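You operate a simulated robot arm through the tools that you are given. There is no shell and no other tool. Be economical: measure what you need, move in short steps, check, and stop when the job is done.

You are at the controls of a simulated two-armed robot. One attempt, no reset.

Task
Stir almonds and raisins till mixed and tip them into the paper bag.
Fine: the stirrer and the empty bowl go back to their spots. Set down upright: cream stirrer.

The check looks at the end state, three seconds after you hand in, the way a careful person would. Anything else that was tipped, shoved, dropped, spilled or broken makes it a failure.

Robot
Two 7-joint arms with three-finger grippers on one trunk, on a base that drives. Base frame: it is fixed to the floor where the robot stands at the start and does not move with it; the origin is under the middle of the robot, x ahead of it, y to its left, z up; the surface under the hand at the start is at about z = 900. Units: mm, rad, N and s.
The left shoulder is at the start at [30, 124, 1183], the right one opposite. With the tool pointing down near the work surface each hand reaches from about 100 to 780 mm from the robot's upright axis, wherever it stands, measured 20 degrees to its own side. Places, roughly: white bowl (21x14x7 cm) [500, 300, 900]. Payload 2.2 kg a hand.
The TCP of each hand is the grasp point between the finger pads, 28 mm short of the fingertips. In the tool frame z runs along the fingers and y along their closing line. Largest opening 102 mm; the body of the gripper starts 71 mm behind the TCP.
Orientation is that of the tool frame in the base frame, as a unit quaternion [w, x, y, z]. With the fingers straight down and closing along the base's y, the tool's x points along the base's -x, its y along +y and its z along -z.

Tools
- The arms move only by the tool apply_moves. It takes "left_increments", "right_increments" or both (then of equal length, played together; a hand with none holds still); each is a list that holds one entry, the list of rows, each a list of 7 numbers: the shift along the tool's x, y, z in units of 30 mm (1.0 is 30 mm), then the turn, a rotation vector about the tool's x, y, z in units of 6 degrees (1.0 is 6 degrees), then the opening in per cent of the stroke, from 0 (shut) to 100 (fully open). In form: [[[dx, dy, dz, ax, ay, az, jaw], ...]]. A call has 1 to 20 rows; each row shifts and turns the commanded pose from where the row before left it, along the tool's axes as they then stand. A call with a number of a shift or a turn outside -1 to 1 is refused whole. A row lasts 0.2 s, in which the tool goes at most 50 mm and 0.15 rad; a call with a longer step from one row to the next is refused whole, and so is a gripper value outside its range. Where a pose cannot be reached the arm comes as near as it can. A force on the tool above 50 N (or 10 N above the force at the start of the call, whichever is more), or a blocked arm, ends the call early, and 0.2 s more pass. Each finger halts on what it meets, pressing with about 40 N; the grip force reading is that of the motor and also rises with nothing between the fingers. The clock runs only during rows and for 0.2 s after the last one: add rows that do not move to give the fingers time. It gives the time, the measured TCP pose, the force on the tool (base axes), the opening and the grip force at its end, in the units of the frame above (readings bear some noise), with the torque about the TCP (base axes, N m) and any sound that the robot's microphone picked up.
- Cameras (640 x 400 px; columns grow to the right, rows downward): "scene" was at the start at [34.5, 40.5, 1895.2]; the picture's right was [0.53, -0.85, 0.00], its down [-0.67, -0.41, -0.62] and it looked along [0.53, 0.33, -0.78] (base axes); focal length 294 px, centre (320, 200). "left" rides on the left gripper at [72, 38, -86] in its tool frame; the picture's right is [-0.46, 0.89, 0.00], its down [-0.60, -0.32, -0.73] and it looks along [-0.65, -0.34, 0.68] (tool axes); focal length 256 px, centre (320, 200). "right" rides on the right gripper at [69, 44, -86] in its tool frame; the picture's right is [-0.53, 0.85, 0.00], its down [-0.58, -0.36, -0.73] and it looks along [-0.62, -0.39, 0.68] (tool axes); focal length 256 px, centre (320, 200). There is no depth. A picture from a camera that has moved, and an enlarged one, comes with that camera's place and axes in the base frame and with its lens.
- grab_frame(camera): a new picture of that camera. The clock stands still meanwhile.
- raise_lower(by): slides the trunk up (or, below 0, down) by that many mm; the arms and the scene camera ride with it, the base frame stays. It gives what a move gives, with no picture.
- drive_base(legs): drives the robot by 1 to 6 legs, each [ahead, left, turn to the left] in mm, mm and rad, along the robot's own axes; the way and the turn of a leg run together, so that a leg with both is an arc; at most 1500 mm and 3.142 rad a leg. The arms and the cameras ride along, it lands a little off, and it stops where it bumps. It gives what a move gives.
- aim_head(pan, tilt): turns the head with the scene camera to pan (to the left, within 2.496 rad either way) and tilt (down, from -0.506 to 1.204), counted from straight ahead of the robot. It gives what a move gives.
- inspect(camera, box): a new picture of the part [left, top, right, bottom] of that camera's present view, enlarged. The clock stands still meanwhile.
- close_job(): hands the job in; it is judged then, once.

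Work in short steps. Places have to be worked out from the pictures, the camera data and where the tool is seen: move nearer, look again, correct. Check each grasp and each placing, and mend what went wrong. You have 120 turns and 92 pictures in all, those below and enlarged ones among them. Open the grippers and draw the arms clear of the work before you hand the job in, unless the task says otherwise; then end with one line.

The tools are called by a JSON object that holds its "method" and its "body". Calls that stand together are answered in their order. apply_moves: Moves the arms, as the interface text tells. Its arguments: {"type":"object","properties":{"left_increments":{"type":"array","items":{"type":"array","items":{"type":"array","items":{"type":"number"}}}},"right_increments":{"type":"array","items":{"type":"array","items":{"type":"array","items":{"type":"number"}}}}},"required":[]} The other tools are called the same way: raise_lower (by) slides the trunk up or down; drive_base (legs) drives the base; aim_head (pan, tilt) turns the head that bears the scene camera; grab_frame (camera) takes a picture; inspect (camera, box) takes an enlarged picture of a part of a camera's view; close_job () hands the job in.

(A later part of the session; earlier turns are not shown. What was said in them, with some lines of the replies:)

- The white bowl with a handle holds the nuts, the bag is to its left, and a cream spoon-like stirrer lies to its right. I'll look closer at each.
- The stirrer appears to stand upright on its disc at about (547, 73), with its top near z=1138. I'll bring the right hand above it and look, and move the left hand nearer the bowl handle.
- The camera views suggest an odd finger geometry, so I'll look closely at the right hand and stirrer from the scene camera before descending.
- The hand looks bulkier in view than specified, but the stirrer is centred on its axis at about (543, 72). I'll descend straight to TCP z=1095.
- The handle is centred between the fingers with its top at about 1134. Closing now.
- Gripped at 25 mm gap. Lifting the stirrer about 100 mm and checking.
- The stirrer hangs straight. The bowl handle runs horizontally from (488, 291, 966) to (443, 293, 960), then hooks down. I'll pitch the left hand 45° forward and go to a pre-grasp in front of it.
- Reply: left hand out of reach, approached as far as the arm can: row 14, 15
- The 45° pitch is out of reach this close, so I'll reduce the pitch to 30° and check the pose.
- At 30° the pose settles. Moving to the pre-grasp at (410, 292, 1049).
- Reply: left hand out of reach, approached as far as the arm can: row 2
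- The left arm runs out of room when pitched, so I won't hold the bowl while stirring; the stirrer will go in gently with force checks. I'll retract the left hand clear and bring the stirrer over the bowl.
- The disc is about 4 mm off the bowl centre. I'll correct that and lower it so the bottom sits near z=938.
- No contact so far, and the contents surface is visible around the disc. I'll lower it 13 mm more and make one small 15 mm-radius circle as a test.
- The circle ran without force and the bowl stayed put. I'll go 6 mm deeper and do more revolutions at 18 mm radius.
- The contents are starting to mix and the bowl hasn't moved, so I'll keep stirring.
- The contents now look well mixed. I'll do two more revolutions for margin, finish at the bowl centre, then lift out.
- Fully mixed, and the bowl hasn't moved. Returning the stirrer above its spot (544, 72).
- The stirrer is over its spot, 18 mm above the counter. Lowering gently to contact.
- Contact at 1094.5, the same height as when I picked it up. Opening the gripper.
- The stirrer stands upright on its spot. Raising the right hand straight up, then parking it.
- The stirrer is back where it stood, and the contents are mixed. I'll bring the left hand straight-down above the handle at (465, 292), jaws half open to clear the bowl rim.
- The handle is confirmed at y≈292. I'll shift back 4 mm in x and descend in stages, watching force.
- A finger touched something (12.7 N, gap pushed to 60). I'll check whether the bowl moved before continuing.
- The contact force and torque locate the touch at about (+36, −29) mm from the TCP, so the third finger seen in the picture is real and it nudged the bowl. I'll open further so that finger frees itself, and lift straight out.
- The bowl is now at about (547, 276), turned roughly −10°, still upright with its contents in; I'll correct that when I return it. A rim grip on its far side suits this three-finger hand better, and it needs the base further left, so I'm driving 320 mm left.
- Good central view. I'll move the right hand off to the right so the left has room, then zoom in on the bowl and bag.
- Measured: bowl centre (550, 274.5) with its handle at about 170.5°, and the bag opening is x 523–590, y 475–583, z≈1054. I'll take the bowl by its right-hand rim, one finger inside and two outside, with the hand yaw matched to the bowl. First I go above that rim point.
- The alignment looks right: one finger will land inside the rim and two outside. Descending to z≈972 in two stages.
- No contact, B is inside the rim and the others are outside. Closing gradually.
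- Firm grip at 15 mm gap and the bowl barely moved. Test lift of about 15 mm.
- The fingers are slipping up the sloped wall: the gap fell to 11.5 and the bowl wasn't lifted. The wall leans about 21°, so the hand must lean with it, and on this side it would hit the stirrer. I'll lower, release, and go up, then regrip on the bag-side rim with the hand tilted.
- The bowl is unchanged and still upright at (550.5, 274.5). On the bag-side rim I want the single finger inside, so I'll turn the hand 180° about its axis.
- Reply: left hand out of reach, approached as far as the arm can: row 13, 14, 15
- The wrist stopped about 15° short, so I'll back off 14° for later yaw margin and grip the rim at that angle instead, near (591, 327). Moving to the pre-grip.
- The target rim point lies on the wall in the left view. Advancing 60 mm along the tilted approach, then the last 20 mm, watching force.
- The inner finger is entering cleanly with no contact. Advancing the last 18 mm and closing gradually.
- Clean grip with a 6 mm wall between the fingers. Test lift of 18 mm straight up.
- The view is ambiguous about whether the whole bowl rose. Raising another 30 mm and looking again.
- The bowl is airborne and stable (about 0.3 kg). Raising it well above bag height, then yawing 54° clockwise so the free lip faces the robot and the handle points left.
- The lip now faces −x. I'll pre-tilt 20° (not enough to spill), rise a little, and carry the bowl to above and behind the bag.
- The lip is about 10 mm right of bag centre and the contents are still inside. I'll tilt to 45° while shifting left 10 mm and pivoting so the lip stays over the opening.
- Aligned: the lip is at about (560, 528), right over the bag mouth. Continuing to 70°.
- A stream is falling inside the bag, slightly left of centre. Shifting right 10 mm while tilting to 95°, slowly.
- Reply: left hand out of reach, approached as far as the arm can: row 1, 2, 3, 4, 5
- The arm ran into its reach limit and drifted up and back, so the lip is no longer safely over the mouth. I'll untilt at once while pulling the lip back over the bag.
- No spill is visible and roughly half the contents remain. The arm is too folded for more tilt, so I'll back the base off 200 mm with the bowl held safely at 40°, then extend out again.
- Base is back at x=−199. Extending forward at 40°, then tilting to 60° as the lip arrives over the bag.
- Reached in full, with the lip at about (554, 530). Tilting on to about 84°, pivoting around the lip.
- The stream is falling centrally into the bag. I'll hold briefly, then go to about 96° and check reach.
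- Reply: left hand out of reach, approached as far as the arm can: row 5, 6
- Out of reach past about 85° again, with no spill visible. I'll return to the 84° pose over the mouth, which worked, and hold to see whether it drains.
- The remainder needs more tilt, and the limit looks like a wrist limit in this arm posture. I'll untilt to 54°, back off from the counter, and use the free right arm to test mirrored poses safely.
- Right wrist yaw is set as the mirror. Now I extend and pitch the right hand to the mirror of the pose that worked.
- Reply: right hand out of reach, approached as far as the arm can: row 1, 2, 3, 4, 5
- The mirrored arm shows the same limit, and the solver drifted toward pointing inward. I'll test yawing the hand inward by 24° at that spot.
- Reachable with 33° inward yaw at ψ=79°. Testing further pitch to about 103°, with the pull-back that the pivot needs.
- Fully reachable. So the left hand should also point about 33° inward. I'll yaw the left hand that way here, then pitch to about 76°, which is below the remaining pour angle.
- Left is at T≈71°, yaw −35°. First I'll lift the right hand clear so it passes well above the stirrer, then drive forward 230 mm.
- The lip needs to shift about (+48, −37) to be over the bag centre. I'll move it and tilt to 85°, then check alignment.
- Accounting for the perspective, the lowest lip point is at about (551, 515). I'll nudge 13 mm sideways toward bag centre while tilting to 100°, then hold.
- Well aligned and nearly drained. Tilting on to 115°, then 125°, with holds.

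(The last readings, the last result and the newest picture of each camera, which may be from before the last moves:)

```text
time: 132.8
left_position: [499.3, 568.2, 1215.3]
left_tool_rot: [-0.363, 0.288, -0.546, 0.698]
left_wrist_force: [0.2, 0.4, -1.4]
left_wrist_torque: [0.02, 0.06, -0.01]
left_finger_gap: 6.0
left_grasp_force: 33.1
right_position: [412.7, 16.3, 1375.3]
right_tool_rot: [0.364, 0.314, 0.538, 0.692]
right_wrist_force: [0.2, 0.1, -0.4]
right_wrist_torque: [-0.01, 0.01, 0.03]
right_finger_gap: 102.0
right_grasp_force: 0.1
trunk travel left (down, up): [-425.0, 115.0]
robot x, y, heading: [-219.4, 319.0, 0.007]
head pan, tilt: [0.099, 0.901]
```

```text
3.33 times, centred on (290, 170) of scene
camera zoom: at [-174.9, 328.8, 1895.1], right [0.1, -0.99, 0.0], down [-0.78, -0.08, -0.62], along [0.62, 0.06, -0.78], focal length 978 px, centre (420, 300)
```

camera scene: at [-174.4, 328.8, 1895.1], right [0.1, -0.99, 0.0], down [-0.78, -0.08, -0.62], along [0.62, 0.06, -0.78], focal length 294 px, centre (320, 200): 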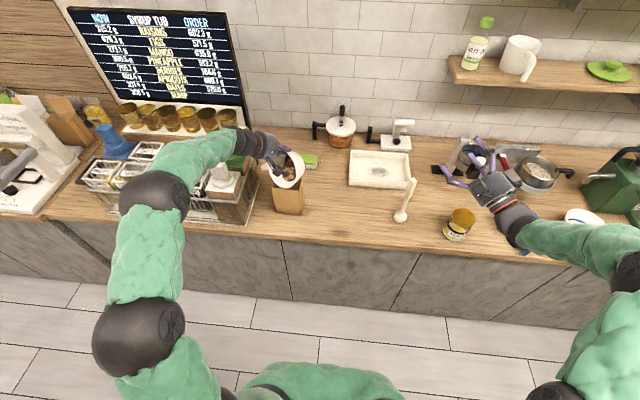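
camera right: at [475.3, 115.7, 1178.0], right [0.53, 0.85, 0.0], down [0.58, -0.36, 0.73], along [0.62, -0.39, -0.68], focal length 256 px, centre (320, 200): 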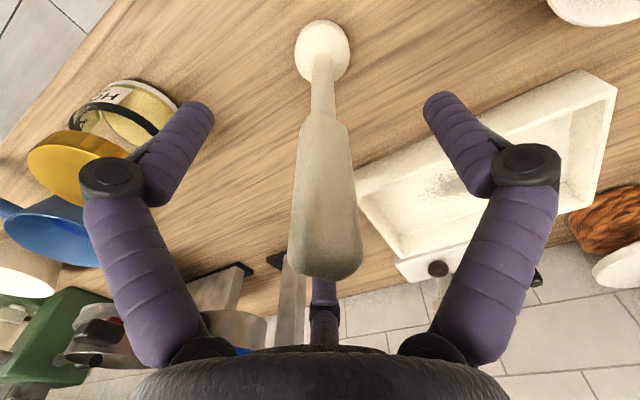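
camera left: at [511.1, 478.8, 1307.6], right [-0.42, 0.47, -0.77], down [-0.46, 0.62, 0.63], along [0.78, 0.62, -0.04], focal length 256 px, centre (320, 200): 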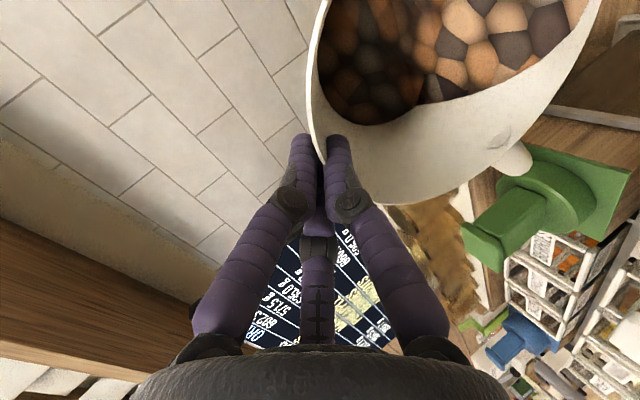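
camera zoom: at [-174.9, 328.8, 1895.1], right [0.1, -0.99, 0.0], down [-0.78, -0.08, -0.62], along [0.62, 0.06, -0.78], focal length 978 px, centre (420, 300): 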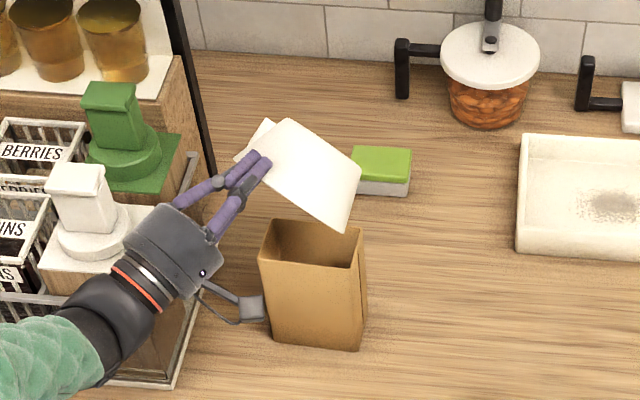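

All out by appearance. I'll hold a little longer, then reverse the tilt along the same path to see inside.

{"method": "apply_moves", "body": {"left_increments": [[[0, 0, 0, 0, 0, 0, 0], [0, 0, 0, 0, 0, 0, 0], [0, 0, 0, 0, 0, 0, 0], [0, 0, 0, 0, 0, 0, 0], [0, 0, 0, 0, 0, 0, 0], [0, -0.147, 0.37, -0.833, 0, 0, 0], [0, -0.147, 0.37, -0.833, 0, 0, 0], [0, -0.145, 0.37, -0.833, 0, 0, 0], [0, -0.145, 0.37, -0.833, 0, 0, 0], [0, -0.145, 0.37, -0.833, 0, 0, 0], [0, -0.146, 0.37, -0.833, 0, 0, 0], [0, -0.146, 0.37, -0.833, 0, 0, 0], [0, -0.146, 0.37, -0.833, 0, 0, 0], [0, -0.28, 0.2, -0.8, 0, 0, 0], [0, -0.28, 0.2, -0.8, 0, 0, 0], [0, -0.28, 0.2, -0.8, 0, 0, 0], [0, 0, 0, 0, 0, 0, 0]]]}}

{"method": "inspect", "body": {"camera": "scene", "box": [230, 110, 350, 230]}}

```text
time: 136.4
left_position: [593.8, 502.5, 1255.3]
left_tool_rot: [0.192, -0.421, 0.805, -0.372]
left_wrist_force: [-0.1, 0.7, -1.5]
left_wrist_torque: [0.01, -0.01, 0.01]
left_finger_gap: 5.9
left_grasp_force: 33.1
right_position: [411.5, 16.7, 1376.8]
right_tool_rot: [0.364, 0.314, 0.538, 0.693]
right_wrist_force: [0.4, 0.4, -0.2]
right_wrist_torque: [-0.03, 0.02, -0.05]
right_finger_gap: 102.1
right_grasp_force: 0.1
trunk travel left (down, up): [-425.0, 115.0]
robot x, y, heading: [-223.8, 321.5, 0.002]
head pan, tilt: [0.099, 0.901]
```

```text
3.33 times, centred on (290, 170) of scene
camera zoom: at [-175.4, 329.4, 1895.1], right [0.1, -0.99, 0.0], down [-0.78, -0.08, -0.62], along [0.62, 0.06, -0.78], focal length 978 px, centre (420, 300)
```

zoom: 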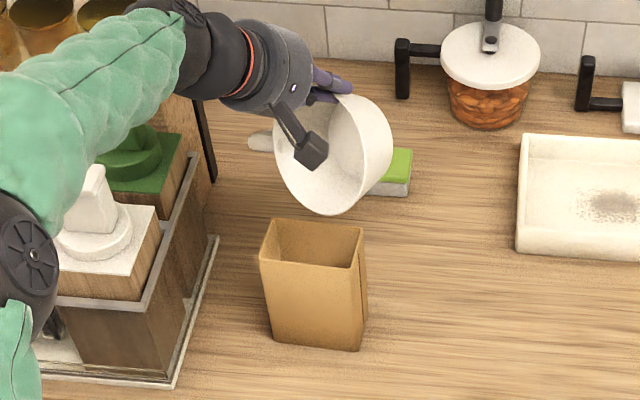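

The bowl is empty and the bag undisturbed. I'll pull the bowl back and untilt it to upright, while returning the right hand to pointing down.

{"method": "apply_moves", "body": {"left_increments": [[[0.624, 0.477, -0.549, 0, 0, 0, 0], [0.624, 0.477, -0.549, 0, 0, 0, 0], [0.624, 0.477, -0.549, 0, 0, 0, 0], [0.624, 0.477, -0.549, 0, 0, 0, 0], [0.624, 0.477, -0.549, 0, 0, 0, 0], [0.624, 0.477, -0.549, 0, 0, 0, 0], [0.624, 0.477, -0.549, 0, 0, 0, 0], [0, 0, 0, -0.98, 0, 0, 0], [0, 0, 0, -0.98, 0, 0, 0], [0, 0, 0, -0.98, 0, 0, 0], [0, 0, 0, -0.98, 0, 0, 0], [0, 0, 0, -0.98, 0, 0, 0], [0, 0, 0, -0.98, 0, 0, 0], [0, 0, 0, -0.98, 0, 0, 0], [0, 0, 0, -0.98, 0, 0, 0], [0, 0, 0, -0.98, 0, 0, 0], [0, 0, 0, -0.98, 0, 0, 0], [0, 0, 0, -0.98, 0, 0, 0], [0, 0, 0, -0.98, 0, 0, 0], [0, 0, 0, 0, 0, 0, 0]]], "right_increments": [[[0, 0, 0, 1, 0, 0, 100], [0, 0, 0, 1, 0, 0, 100], [0, 0, 0, 1, 0, 0, 100], [0, 0, 0, 1, 0, 0, 100], [0, 0, 0, 1, 0, 0, 100], [0, 0, 0, 1, 0, 0, 100], [0, 0, 0, 1, 0, 0, 100], [0, 0, 0, 1, 0, 0, 100], [0, 0, 0, 1, 0, 0, 100], [0, 0, 0, 1, 0, 0, 100], [0, 0, 0, 1, 0, 0, 100], [0, 0, 0, 1, 0, 0, 100], [0, 0, 0, 1, 0, 0, 100], [0, 0, 0, 1, 0, 0, 100], [0, 0, 0, 1, 0, 0, 100], [0, 0, 0, 1, 0, 0, 100], [0, 0, 0, 1, 0, 0, 100], [0, 0, 0, 0, 0, 0, 100], [0, 0, 0, 0, 0, 0, 100], [0, 0, 0, 0, 0, 0, 100]]]}}

```text
time: 140.6
left_position: [395.1, 481.5, 1254.1]
left_tool_rot: [-0.087, -0.455, 0.871, 0.162]
left_wrist_force: [0.0, -0.3, -1.3]
left_wrist_torque: [-0.11, -0.07, 0.0]
left_finger_gap: 6.2
left_grasp_force: 33.2
right_position: [398.5, 17.8, 1364.1]
right_tool_rot: [0.207, 0.433, 0.771, 0.418]
right_wrist_force: [0.6, -0.3, -0.2]
right_wrist_torque: [0.01, -0.01, -0.02]
right_finger_gap: 102.0
right_grasp_force: 0.1
right hand out of reach, approached as far as the arm can: row 8, 9, 10, 11, 12, 13, 14, 15, 16, 17
trunk travel left (down, up): [-425.0, 115.0]
robot x, y, heading: [-221.4, 319.4, 0.004]
head pan, tilt: [0.099, 0.901]
```

The left bowl is upright at (395, 481). I'll retract the right hand and finish pointing it down, while yawing the bowl 60° back toward its original orientation.

{"method": "apply_moves", "body": {"left_increments": [[[0, 0, 0, 0, 0.361, -0.93, 0], [0, 0, 0, 0, 0.361, -0.93, 0], [0, 0, 0, 0, 0.361, -0.93, 0], [0, 0, 0, 0, 0.361, -0.93, 0], [0, 0, 0, 0, 0.361, -0.93, 0], [0, 0, 0, 0, 0.361, -0.93, 0], [0, 0, 0, 0, 0.361, -0.93, 0], [0, 0, 0, 0, 0.361, -0.93, 0], [0, 0, 0, 0, 0.361, -0.93, 0], [0, 0, 0, 0, 0.361, -0.93, 0], [0, 0, 0, 0, 0, 0, 0], [0, 0, 0, 0, 0, 0, 0], [0, 0, 0, 0, 0, 0, 0], [0, 0, 0, 0, 0, 0, 0], [0, 0, 0, 0, 0, 0, 0], [0, 0, 0, 0, 0, 0, 0], [0, 0, 0, 0, 0, 0, 0]]], "right_increments": [[[0.486, -0.447, -0.614, 0, 0, 0, 100], [0.486, -0.447, -0.614, 0, 0, 0, 100], [0.486, -0.447, -0.614, 0, 0, 0, 100], [0.486, -0.447, -0.614, 0, 0, 0, 100], [0.486, -0.447, -0.614, 0, 0, 0, 100], [0.486, -0.447, -0.614, 0, 0, 0, 100], [0.486, -0.447, -0.614, 0, 0, 0, 100], [0, 0, 0, 1, 0, 0, 100], [0, 0, 0, 1, 0, 0, 100], [0, 0, 0, 1, 0, 0, 100], [0, 0, 0, 1, 0, 0, 100], [0, 0, 0, 1, 0, 0, 100], [0, 0, 0, 1, 0, 0, 100], [0, 0, 0, 1, 0, 0, 100], [0, 0, 0, 1, 0, 0, 100], [0, 0, 0, 1, 0, 0, 100], [0, 0, 0, 0, 0, 0, 100]]]}}

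```text
time: 144.2
left_position: [395.2, 481.3, 1255.0]
left_tool_rot: [0.158, 0.829, -0.528, -0.099]
left_wrist_force: [1.4, 0.4, -1.0]
left_wrist_torque: [0.04, -0.1, 0.01]
left_finger_gap: 6.0
left_grasp_force: 33.0
right_position: [211.4, 20.7, 1351.9]
right_tool_rot: [0.172, 0.448, 0.801, 0.358]
right_wrist_force: [-0.7, -0.1, -0.4]
right_wrist_torque: [-0.02, -0.02, -0.04]
right_finger_gap: 102.3
right_grasp_force: 0.1
right hand out of reach, approached as far as the arm can: row 9, 10, 11, 12, 13, 14, 15, 16
trunk travel left (down, up): [-425.0, 115.0]
robot x, y, heading: [-222.4, 322.6, -0.001]
head pan, tilt: [0.099, 0.901]
```

The right hand is retracted enough. Now I'll drive right 120, forward 215, and turn left 0.2 rad, to give the wrist yaw margin for placing the bowl back.

{"method": "drive_base", "body": {"legs": [[0, -120, 0], [215, 0, 0], [0, 0, 0.2]]}}

{"method": "aim_head", "body": {"pan": 0.1, "tilt": 0.9}}

```text
time: 147.4
left_position: [565.0, 484.7, 1253.3]
left_tool_rot: [0.167, 0.878, -0.441, -0.082]
left_wrist_force: [-0.2, 0.7, -1.6]
left_wrist_torque: [0.05, -0.12, 0.05]
left_finger_gap: 6.0
left_grasp_force: 33.3
right_position: [479.4, -3.1, 1352.5]
right_tool_rot: [0.135, 0.363, 0.843, 0.373]
right_wrist_force: [0.0, -0.2, 0.0]
right_wrist_torque: [-0.04, -0.01, 0.02]
right_finger_gap: 101.8
right_grasp_force: 0.1
trunk travel left (down, up): [-425.0, 115.0]
robot x, y, heading: [-1.3, 203.7, 0.206]
head pan, tilt: [0.099, 0.901]
```

```text
time: 148.1
left_position: [565.8, 484.0, 1254.0]
left_tool_rot: [0.167, 0.878, -0.44, -0.082]
left_wrist_force: [-0.4, 0.6, -0.9]
left_wrist_torque: [0.04, -0.13, 0.02]
left_finger_gap: 6.0
left_grasp_force: 33.5
right_position: [479.1, -3.6, 1351.9]
right_tool_rot: [0.136, 0.363, 0.842, 0.374]
right_wrist_force: [-0.2, -0.1, -0.5]
right_wrist_torque: [0.01, 0.01, 0.0]
right_finger_gap: 102.3
right_grasp_force: 0.0
trunk travel left (down, up): [-425.0, 115.0]
robot x, y, heading: [-5.1, 200.7, 0.208]
head pan, tilt: [0.099, 0.901]
```

Now I yaw the last 28° and move the bowl above its original spot: target centre (556.5, 291), so TCP (586, 354).

{"method": "apply_moves", "body": {"left_increments": [[[0, 0, 0, 0, 0.336, -0.857, 0], [0, 0, 0, 0, 0.336, -0.857, 0], [0, 0, 0, 0, 0.336, -0.857, 0], [0, 0, 0, 0, 0.336, -0.857, 0], [0, 0, 0, 0, 0.336, -0.857, 0], [0.49, 0.677, 0.265, 0, 0, 0, 0], [0.49, 0.677, 0.265, 0, 0, 0, 0], [0.49, 0.677, 0.265, 0, 0, 0, 0], [0.49, 0.677, 0.265, 0, 0, 0, 0], [0.49, 0.677, 0.265, 0, 0, 0, 0], [0, 0, 0, 0, 0, 0, 0]]]}}

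{"method": "grab_frame", "body": {"camera": "scene"}}

```text
time: 150.4
left_position: [585.5, 353.3, 1254.5]
left_tool_rot: [0.183, 0.958, -0.218, -0.04]
left_wrist_force: [-0.6, 1.2, -1.1]
left_wrist_torque: [0.06, -0.05, -0.01]
left_finger_gap: 6.0
left_grasp_force: 33.1
right_position: [480.0, -4.1, 1352.3]
right_tool_rot: [0.135, 0.363, 0.843, 0.374]
right_wrist_force: [0.2, -1.0, 0.3]
right_wrist_torque: [-0.01, -0.04, 0.0]
right_finger_gap: 102.1
right_grasp_force: 0.0
trunk travel left (down, up): [-425.0, 115.0]
robot x, y, heading: [-3.8, 200.7, 0.2]
head pan, tilt: [0.099, 0.901]
```

```text
9 pictures are left
camera scene: at [38.5, 219.6, 1895.1], right [0.3, -0.95, 0.0], down [-0.75, -0.24, -0.62], along [0.59, 0.19, -0.78], focal length 294 px, centre (320, 200)
```

scene: 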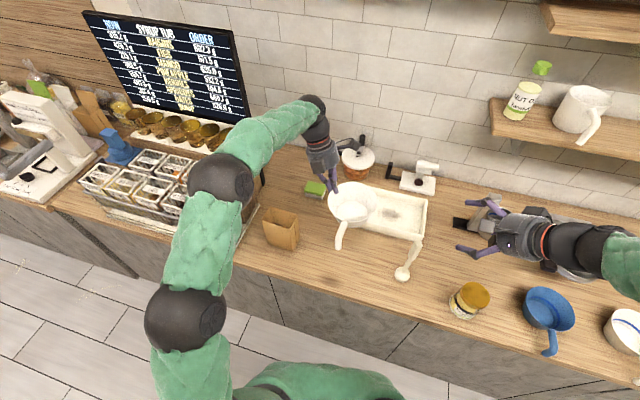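

In position above the spot with the handle pointing at the robot. Descending to about 24 mm above the counter.

{"method": "apply_moves", "body": {"left_increments": [[[0, -0.321, 0.819, 0, 0, 0, 0], [0, -0.321, 0.819, 0, 0, 0, 0], [0, -0.321, 0.819, 0, 0, 0, 0], [0, -0.321, 0.819, 0, 0, 0, 0], [0, -0.321, 0.819, 0, 0, 0, 0], [0, -0.321, 0.819, 0, 0, 0, 0], [0, -0.321, 0.819, 0, 0, 0, 0], [0, -0.321, 0.819, 0, 0, 0, 0], [0, -0.321, 0.819, 0, 0, 0, 0], [0, -0.321, 0.819, 0, 0, 0, 0], [0, 0, 0, 0, 0, 0, 0]]]}}

{"method": "inspect", "body": {"camera": "scene", "box": [240, 160, 440, 310]}}

```text
time: 152.8
left_position: [585.0, 353.6, 990.3]
left_tool_rot: [0.184, 0.958, -0.219, -0.04]
left_wrist_force: [-0.5, -0.5, -0.8]
left_wrist_torque: [0.11, -0.08, 0.0]
left_finger_gap: 6.0
left_grasp_force: 33.0
right_position: [479.6, -4.5, 1352.0]
right_tool_rot: [0.135, 0.363, 0.843, 0.374]
right_wrist_force: [-0.3, 0.6, -0.6]
right_wrist_torque: [0.0, -0.02, 0.03]
right_finger_gap: 102.1
right_grasp_force: 0.0
trunk travel left (down, up): [-425.0, 115.0]
robot x, y, heading: [-2.7, 200.8, 0.207]
head pan, tilt: [0.099, 0.901]
```

```text
2.67 times, centred on (340, 235) of scene
camera zoom: at [38.2, 218.8, 1895.1], right [0.3, -0.95, 0.0], down [-0.75, -0.24, -0.62], along [0.59, 0.19, -0.78], focal length 783 px, centre (267, 107)
```

zoom: 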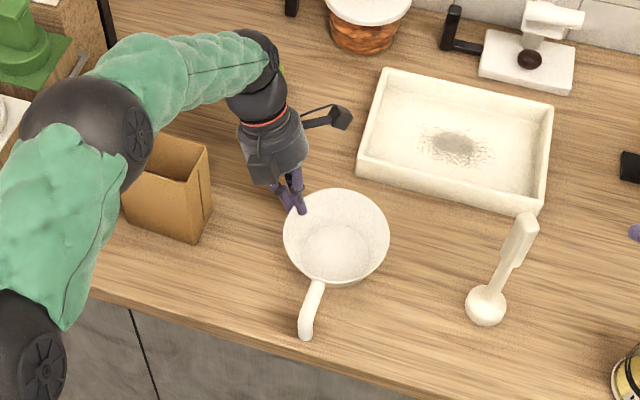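

The bowl reads about 8–12 mm toward the robot. I'll shift (+8, +4), lower 20 mm, and feel for contact.

{"method": "apply_moves", "body": {"left_increments": [[[0.06, -0.155, 0.18, 0, 0, 0, 0], [0.06, -0.155, 0.18, 0, 0, 0, 0], [0.06, -0.155, 0.18, 0, 0, 0, 0], [0, 0, 0, 0, 0, 0, 0]]]}}

{"method": "apply_moves", "body": {"left_increments": [[[0, -0.04, 0.093, 0, 0, 0, 0], [0, -0.02, 0.047, 0, 0, 0, 0], [0, 0, 0, 0, 0, 0, 0]]]}}

{"method": "inspect", "body": {"camera": "scene", "box": [280, 200, 420, 310]}}

```text
time: 153.8
left_position: [593.5, 357.8, 972.8]
left_tool_rot: [0.183, 0.958, -0.217, -0.038]
left_wrist_force: [-1.1, 2.3, 21.5]
left_wrist_torque: [-0.36, 0.9, -0.18]
left_finger_gap: 6.2
left_grasp_force: 33.2
right_position: [478.5, -5.0, 1352.3]
right_tool_rot: [0.135, 0.363, 0.843, 0.374]
right_wrist_force: [-0.2, -0.3, -0.5]
right_wrist_torque: [0.0, 0.0, -0.01]
right_finger_gap: 102.1
right_grasp_force: 0.0
trunk travel left (down, up): [-425.0, 115.0]
robot x, y, heading: [-6.5, 203.4, 0.211]
head pan, tilt: [0.099, 0.901]
```

```text
time: 154.7
left_position: [595.6, 356.9, 968.0]
left_tool_rot: [0.181, 0.958, -0.217, -0.036]
left_wrist_force: [6.0, -0.1, 35.0]
left_wrist_torque: [-0.96, 0.19, 0.17]
left_finger_gap: 5.8
left_grasp_force: 33.9
right_position: [477.2, -5.9, 1353.2]
right_tool_rot: [0.136, 0.363, 0.842, 0.375]
right_wrist_force: [-0.4, -0.9, -0.1]
right_wrist_torque: [0.01, -0.02, 0.02]
right_finger_gap: 102.0
right_grasp_force: 0.0
trunk travel left (down, up): [-425.0, 115.0]
robot x, y, heading: [-7.1, 202.0, 0.208]
head pan, tilt: [0.099, 0.901]
```

```text
3.64 times, centred on (350, 255) of scene
camera zoom: at [35.9, 218.0, 1895.3], right [0.3, -0.95, 0.0], down [-0.75, -0.24, -0.62], along [0.59, 0.19, -0.78], focal length 1067 px, centre (211, 0)
```

zoom: 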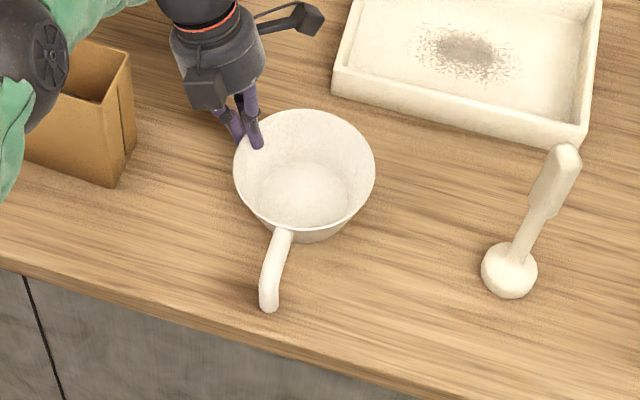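

Placed: centre about (559, 287) and handle end (437, 288), which is within a few mm of the original. I'll relieve the press by 5 mm, open, and withdraw along the approach.

{"method": "apply_moves", "body": {"left_increments": [[[0, 0.03, -0.08, 0, 0, 0, 0], [0, 0.03, -0.08, 0, 0, 0, 0], [0, 0, 0, 0, 0, 0, 0], [0, 0, 0, 0, 0, 0, 15], [0, 0, 0, 0, 0, 0, 30], [0, 0, 0, 0, 0, 0, 45], [0, 0, 0, 0, 0, 0, 52], [0, 0, 0, 0, 0, 0, 52]]]}}

{"method": "apply_moves", "body": {"left_increments": [[[0, 0, -0.3, 0, 0, 0, 52], [0, 0, -0.6, 0, 0, 0, 52], [0, 0, -0.9, 0, 0, 0, 52], [0, 0, -0.9, 0, 0, 0, 52], [0, 0, -0.9, 0, 0, 0, 52], [0, 0, -0.9, 0, 0, 0, 52], [0, 0.3, -0.9, 0, 0, 0, 60], [0, 0.3, -0.9, 0, 0, 0, 80], [0, 0.3, -0.9, 0, 0, 0, 100], [0, 0.3, -0.9, 0, 0, 0, 100], [0, 0, 0, 0, 0, 0, 100]]]}}

{"method": "grab_frame", "body": {"camera": "scene"}}

{"method": "inspect", "body": {"camera": "scene", "box": [240, 180, 440, 310]}}

```text
time: 156.4
left_position: [593.2, 356.9, 970.2]
left_tool_rot: [0.184, 0.958, -0.218, -0.04]
left_wrist_force: [-0.1, -1.0, 0.5]
left_wrist_torque: [-0.02, -0.03, -0.03]
left_finger_gap: 53.0
left_grasp_force: 0.1
right_position: [479.1, -3.9, 1351.8]
right_tool_rot: [0.135, 0.363, 0.843, 0.374]
right_wrist_force: [0.6, -0.1, -0.3]
right_wrist_torque: [-0.01, -0.03, -0.01]
right_finger_gap: 101.8
right_grasp_force: 0.0
trunk travel left (down, up): [-425.0, 115.0]
robot x, y, heading: [-4.8, 200.9, 0.202]
head pan, tilt: [0.099, 0.901]
```

```text
time: 158.8
left_position: [616.6, 407.7, 1209.7]
left_tool_rot: [0.182, 0.958, -0.218, -0.04]
left_wrist_force: [0.1, 0.7, 0.2]
left_wrist_torque: [-0.03, 0.02, 0.02]
left_finger_gap: 102.1
left_grasp_force: 0.0
right_position: [479.6, -3.7, 1352.4]
right_tool_rot: [0.135, 0.363, 0.843, 0.373]
right_wrist_force: [0.0, 0.7, -0.2]
right_wrist_torque: [0.01, 0.02, 0.02]
right_finger_gap: 102.1
right_grasp_force: 0.1
trunk travel left (down, up): [-425.0, 115.0]
robot x, y, heading: [-4.0, 203.8, 0.207]
head pan, tilt: [0.099, 0.901]
```

```text
6 pictures are left
camera scene: at [39.2, 219.2, 1895.0], right [0.3, -0.95, 0.0], down [-0.75, -0.24, -0.62], along [0.59, 0.19, -0.78], focal length 294 px, centre (320, 200)
```

scene: 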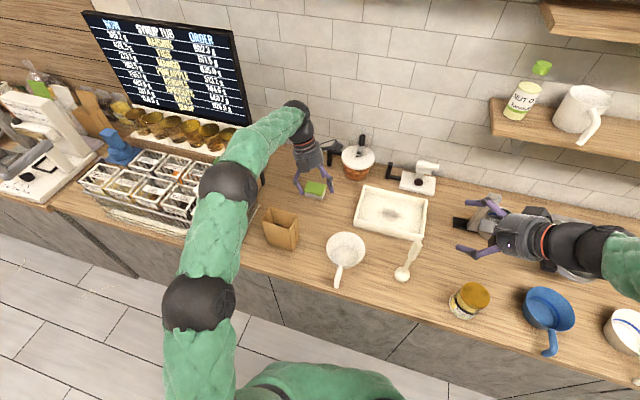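

```text
3.08 times, centred on (340, 245) of scene
camera zoom: at [39.2, 219.2, 1895.0], right [0.3, -0.95, 0.0], down [-0.75, -0.24, -0.62], along [0.59, 0.19, -0.78], focal length 903 px, centre (258, 62)
```

zoom: 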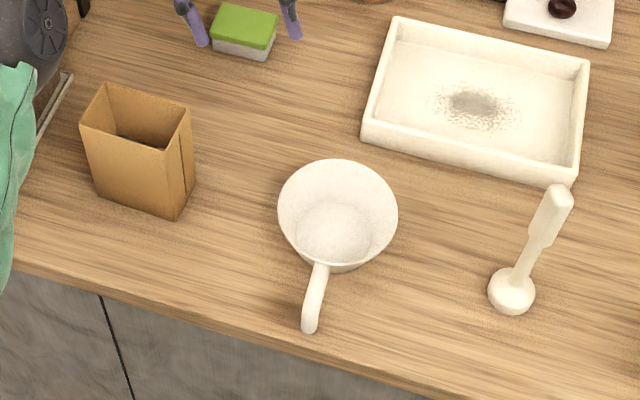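

The bowl, stirrer and bag are all upright and in place. Raising the left hand and backing away to draw the arms clear.

{"method": "apply_moves", "body": {"left_increments": [[[0, 0.33, -0.85, 0, 0, 0, 100], [0, 0.33, -0.85, 0, 0, 0, 100], [0, 0.33, -0.85, 0, 0, 0, 100], [0, 0, 0, 0, 0, 0, 100]]]}}

{"method": "drive_base", "body": {"legs": [[-300, 0, 0]]}}

{"method": "grab_frame", "body": {"camera": "scene"}}

{"method": "inspect", "body": {"camera": "scene", "box": [220, 110, 440, 250]}}

```text
time: 159.8
left_position: [616.4, 407.2, 1293.8]
left_tool_rot: [0.183, 0.958, -0.218, -0.039]
left_wrist_force: [0.6, 0.5, -0.3]
left_wrist_torque: [-0.03, 0.02, 0.01]
left_finger_gap: 102.4
left_grasp_force: 0.1
right_position: [479.5, -4.1, 1351.3]
right_tool_rot: [0.135, 0.364, 0.842, 0.374]
right_wrist_force: [-0.1, 0.1, 0.2]
right_wrist_torque: [-0.01, -0.03, 0.01]
right_finger_gap: 101.9
right_grasp_force: 0.1
trunk travel left (down, up): [-425.0, 115.0]
robot x, y, heading: [-3.0, 202.3, 0.208]
head pan, tilt: [0.099, 0.901]
```

```text
time: 161.9
left_position: [323.4, 344.4, 1292.5]
left_tool_rot: [0.183, 0.957, -0.219, -0.041]
left_wrist_force: [-0.9, -0.2, 0.7]
left_wrist_torque: [-0.01, -0.03, 0.04]
left_finger_gap: 102.1
left_grasp_force: 0.0
right_position: [183.5, -66.6, 1352.1]
right_tool_rot: [0.137, 0.366, 0.841, 0.373]
right_wrist_force: [0.4, 0.1, 0.1]
right_wrist_torque: [0.04, 0.02, -0.02]
right_finger_gap: 101.9
right_grasp_force: 0.0
trunk travel left (down, up): [-425.0, 115.0]
robot x, y, heading: [-295.6, 139.6, 0.202]
head pan, tilt: [0.099, 0.901]
```

```text
4 pictures are left
camera scene: at [-255.4, 157.6, 1895.1], right [0.3, -0.95, 0.0], down [-0.75, -0.23, -0.62], along [0.59, 0.18, -0.78], focal length 294 px, centre (320, 200)
```

scene: 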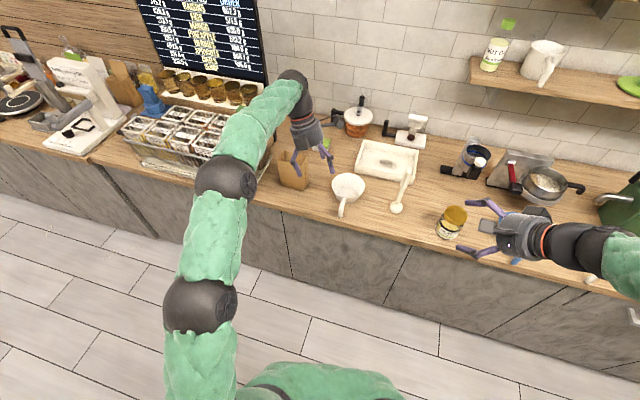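

```text
2.86 times, centred on (330, 180) of scene
camera zoom: at [-255.4, 157.6, 1895.1], right [0.3, -0.95, 0.0], down [-0.75, -0.23, -0.62], along [0.59, 0.18, -0.78], focal length 839 px, centre (291, 257)
```

zoom: 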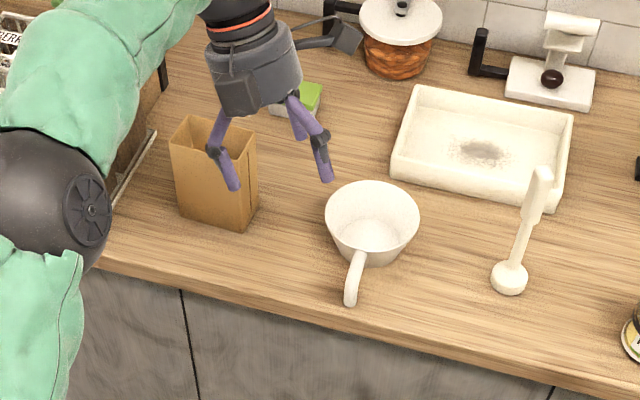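

Everything is in place: the bag stands upright with the mix, the bowl is empty on its spot, the stirrer is upright, no spill is visible, and both grippers are open and clear. Handing in.

{"method": "close_job", "body": {}}

```text
The job is handed in.
```

The almonds and raisins are stirred and tipped into the paper bag. The cream stirrer stands upright on its spot, the empty bowl is back within about 5 mm of where it started, and I saw no spills.
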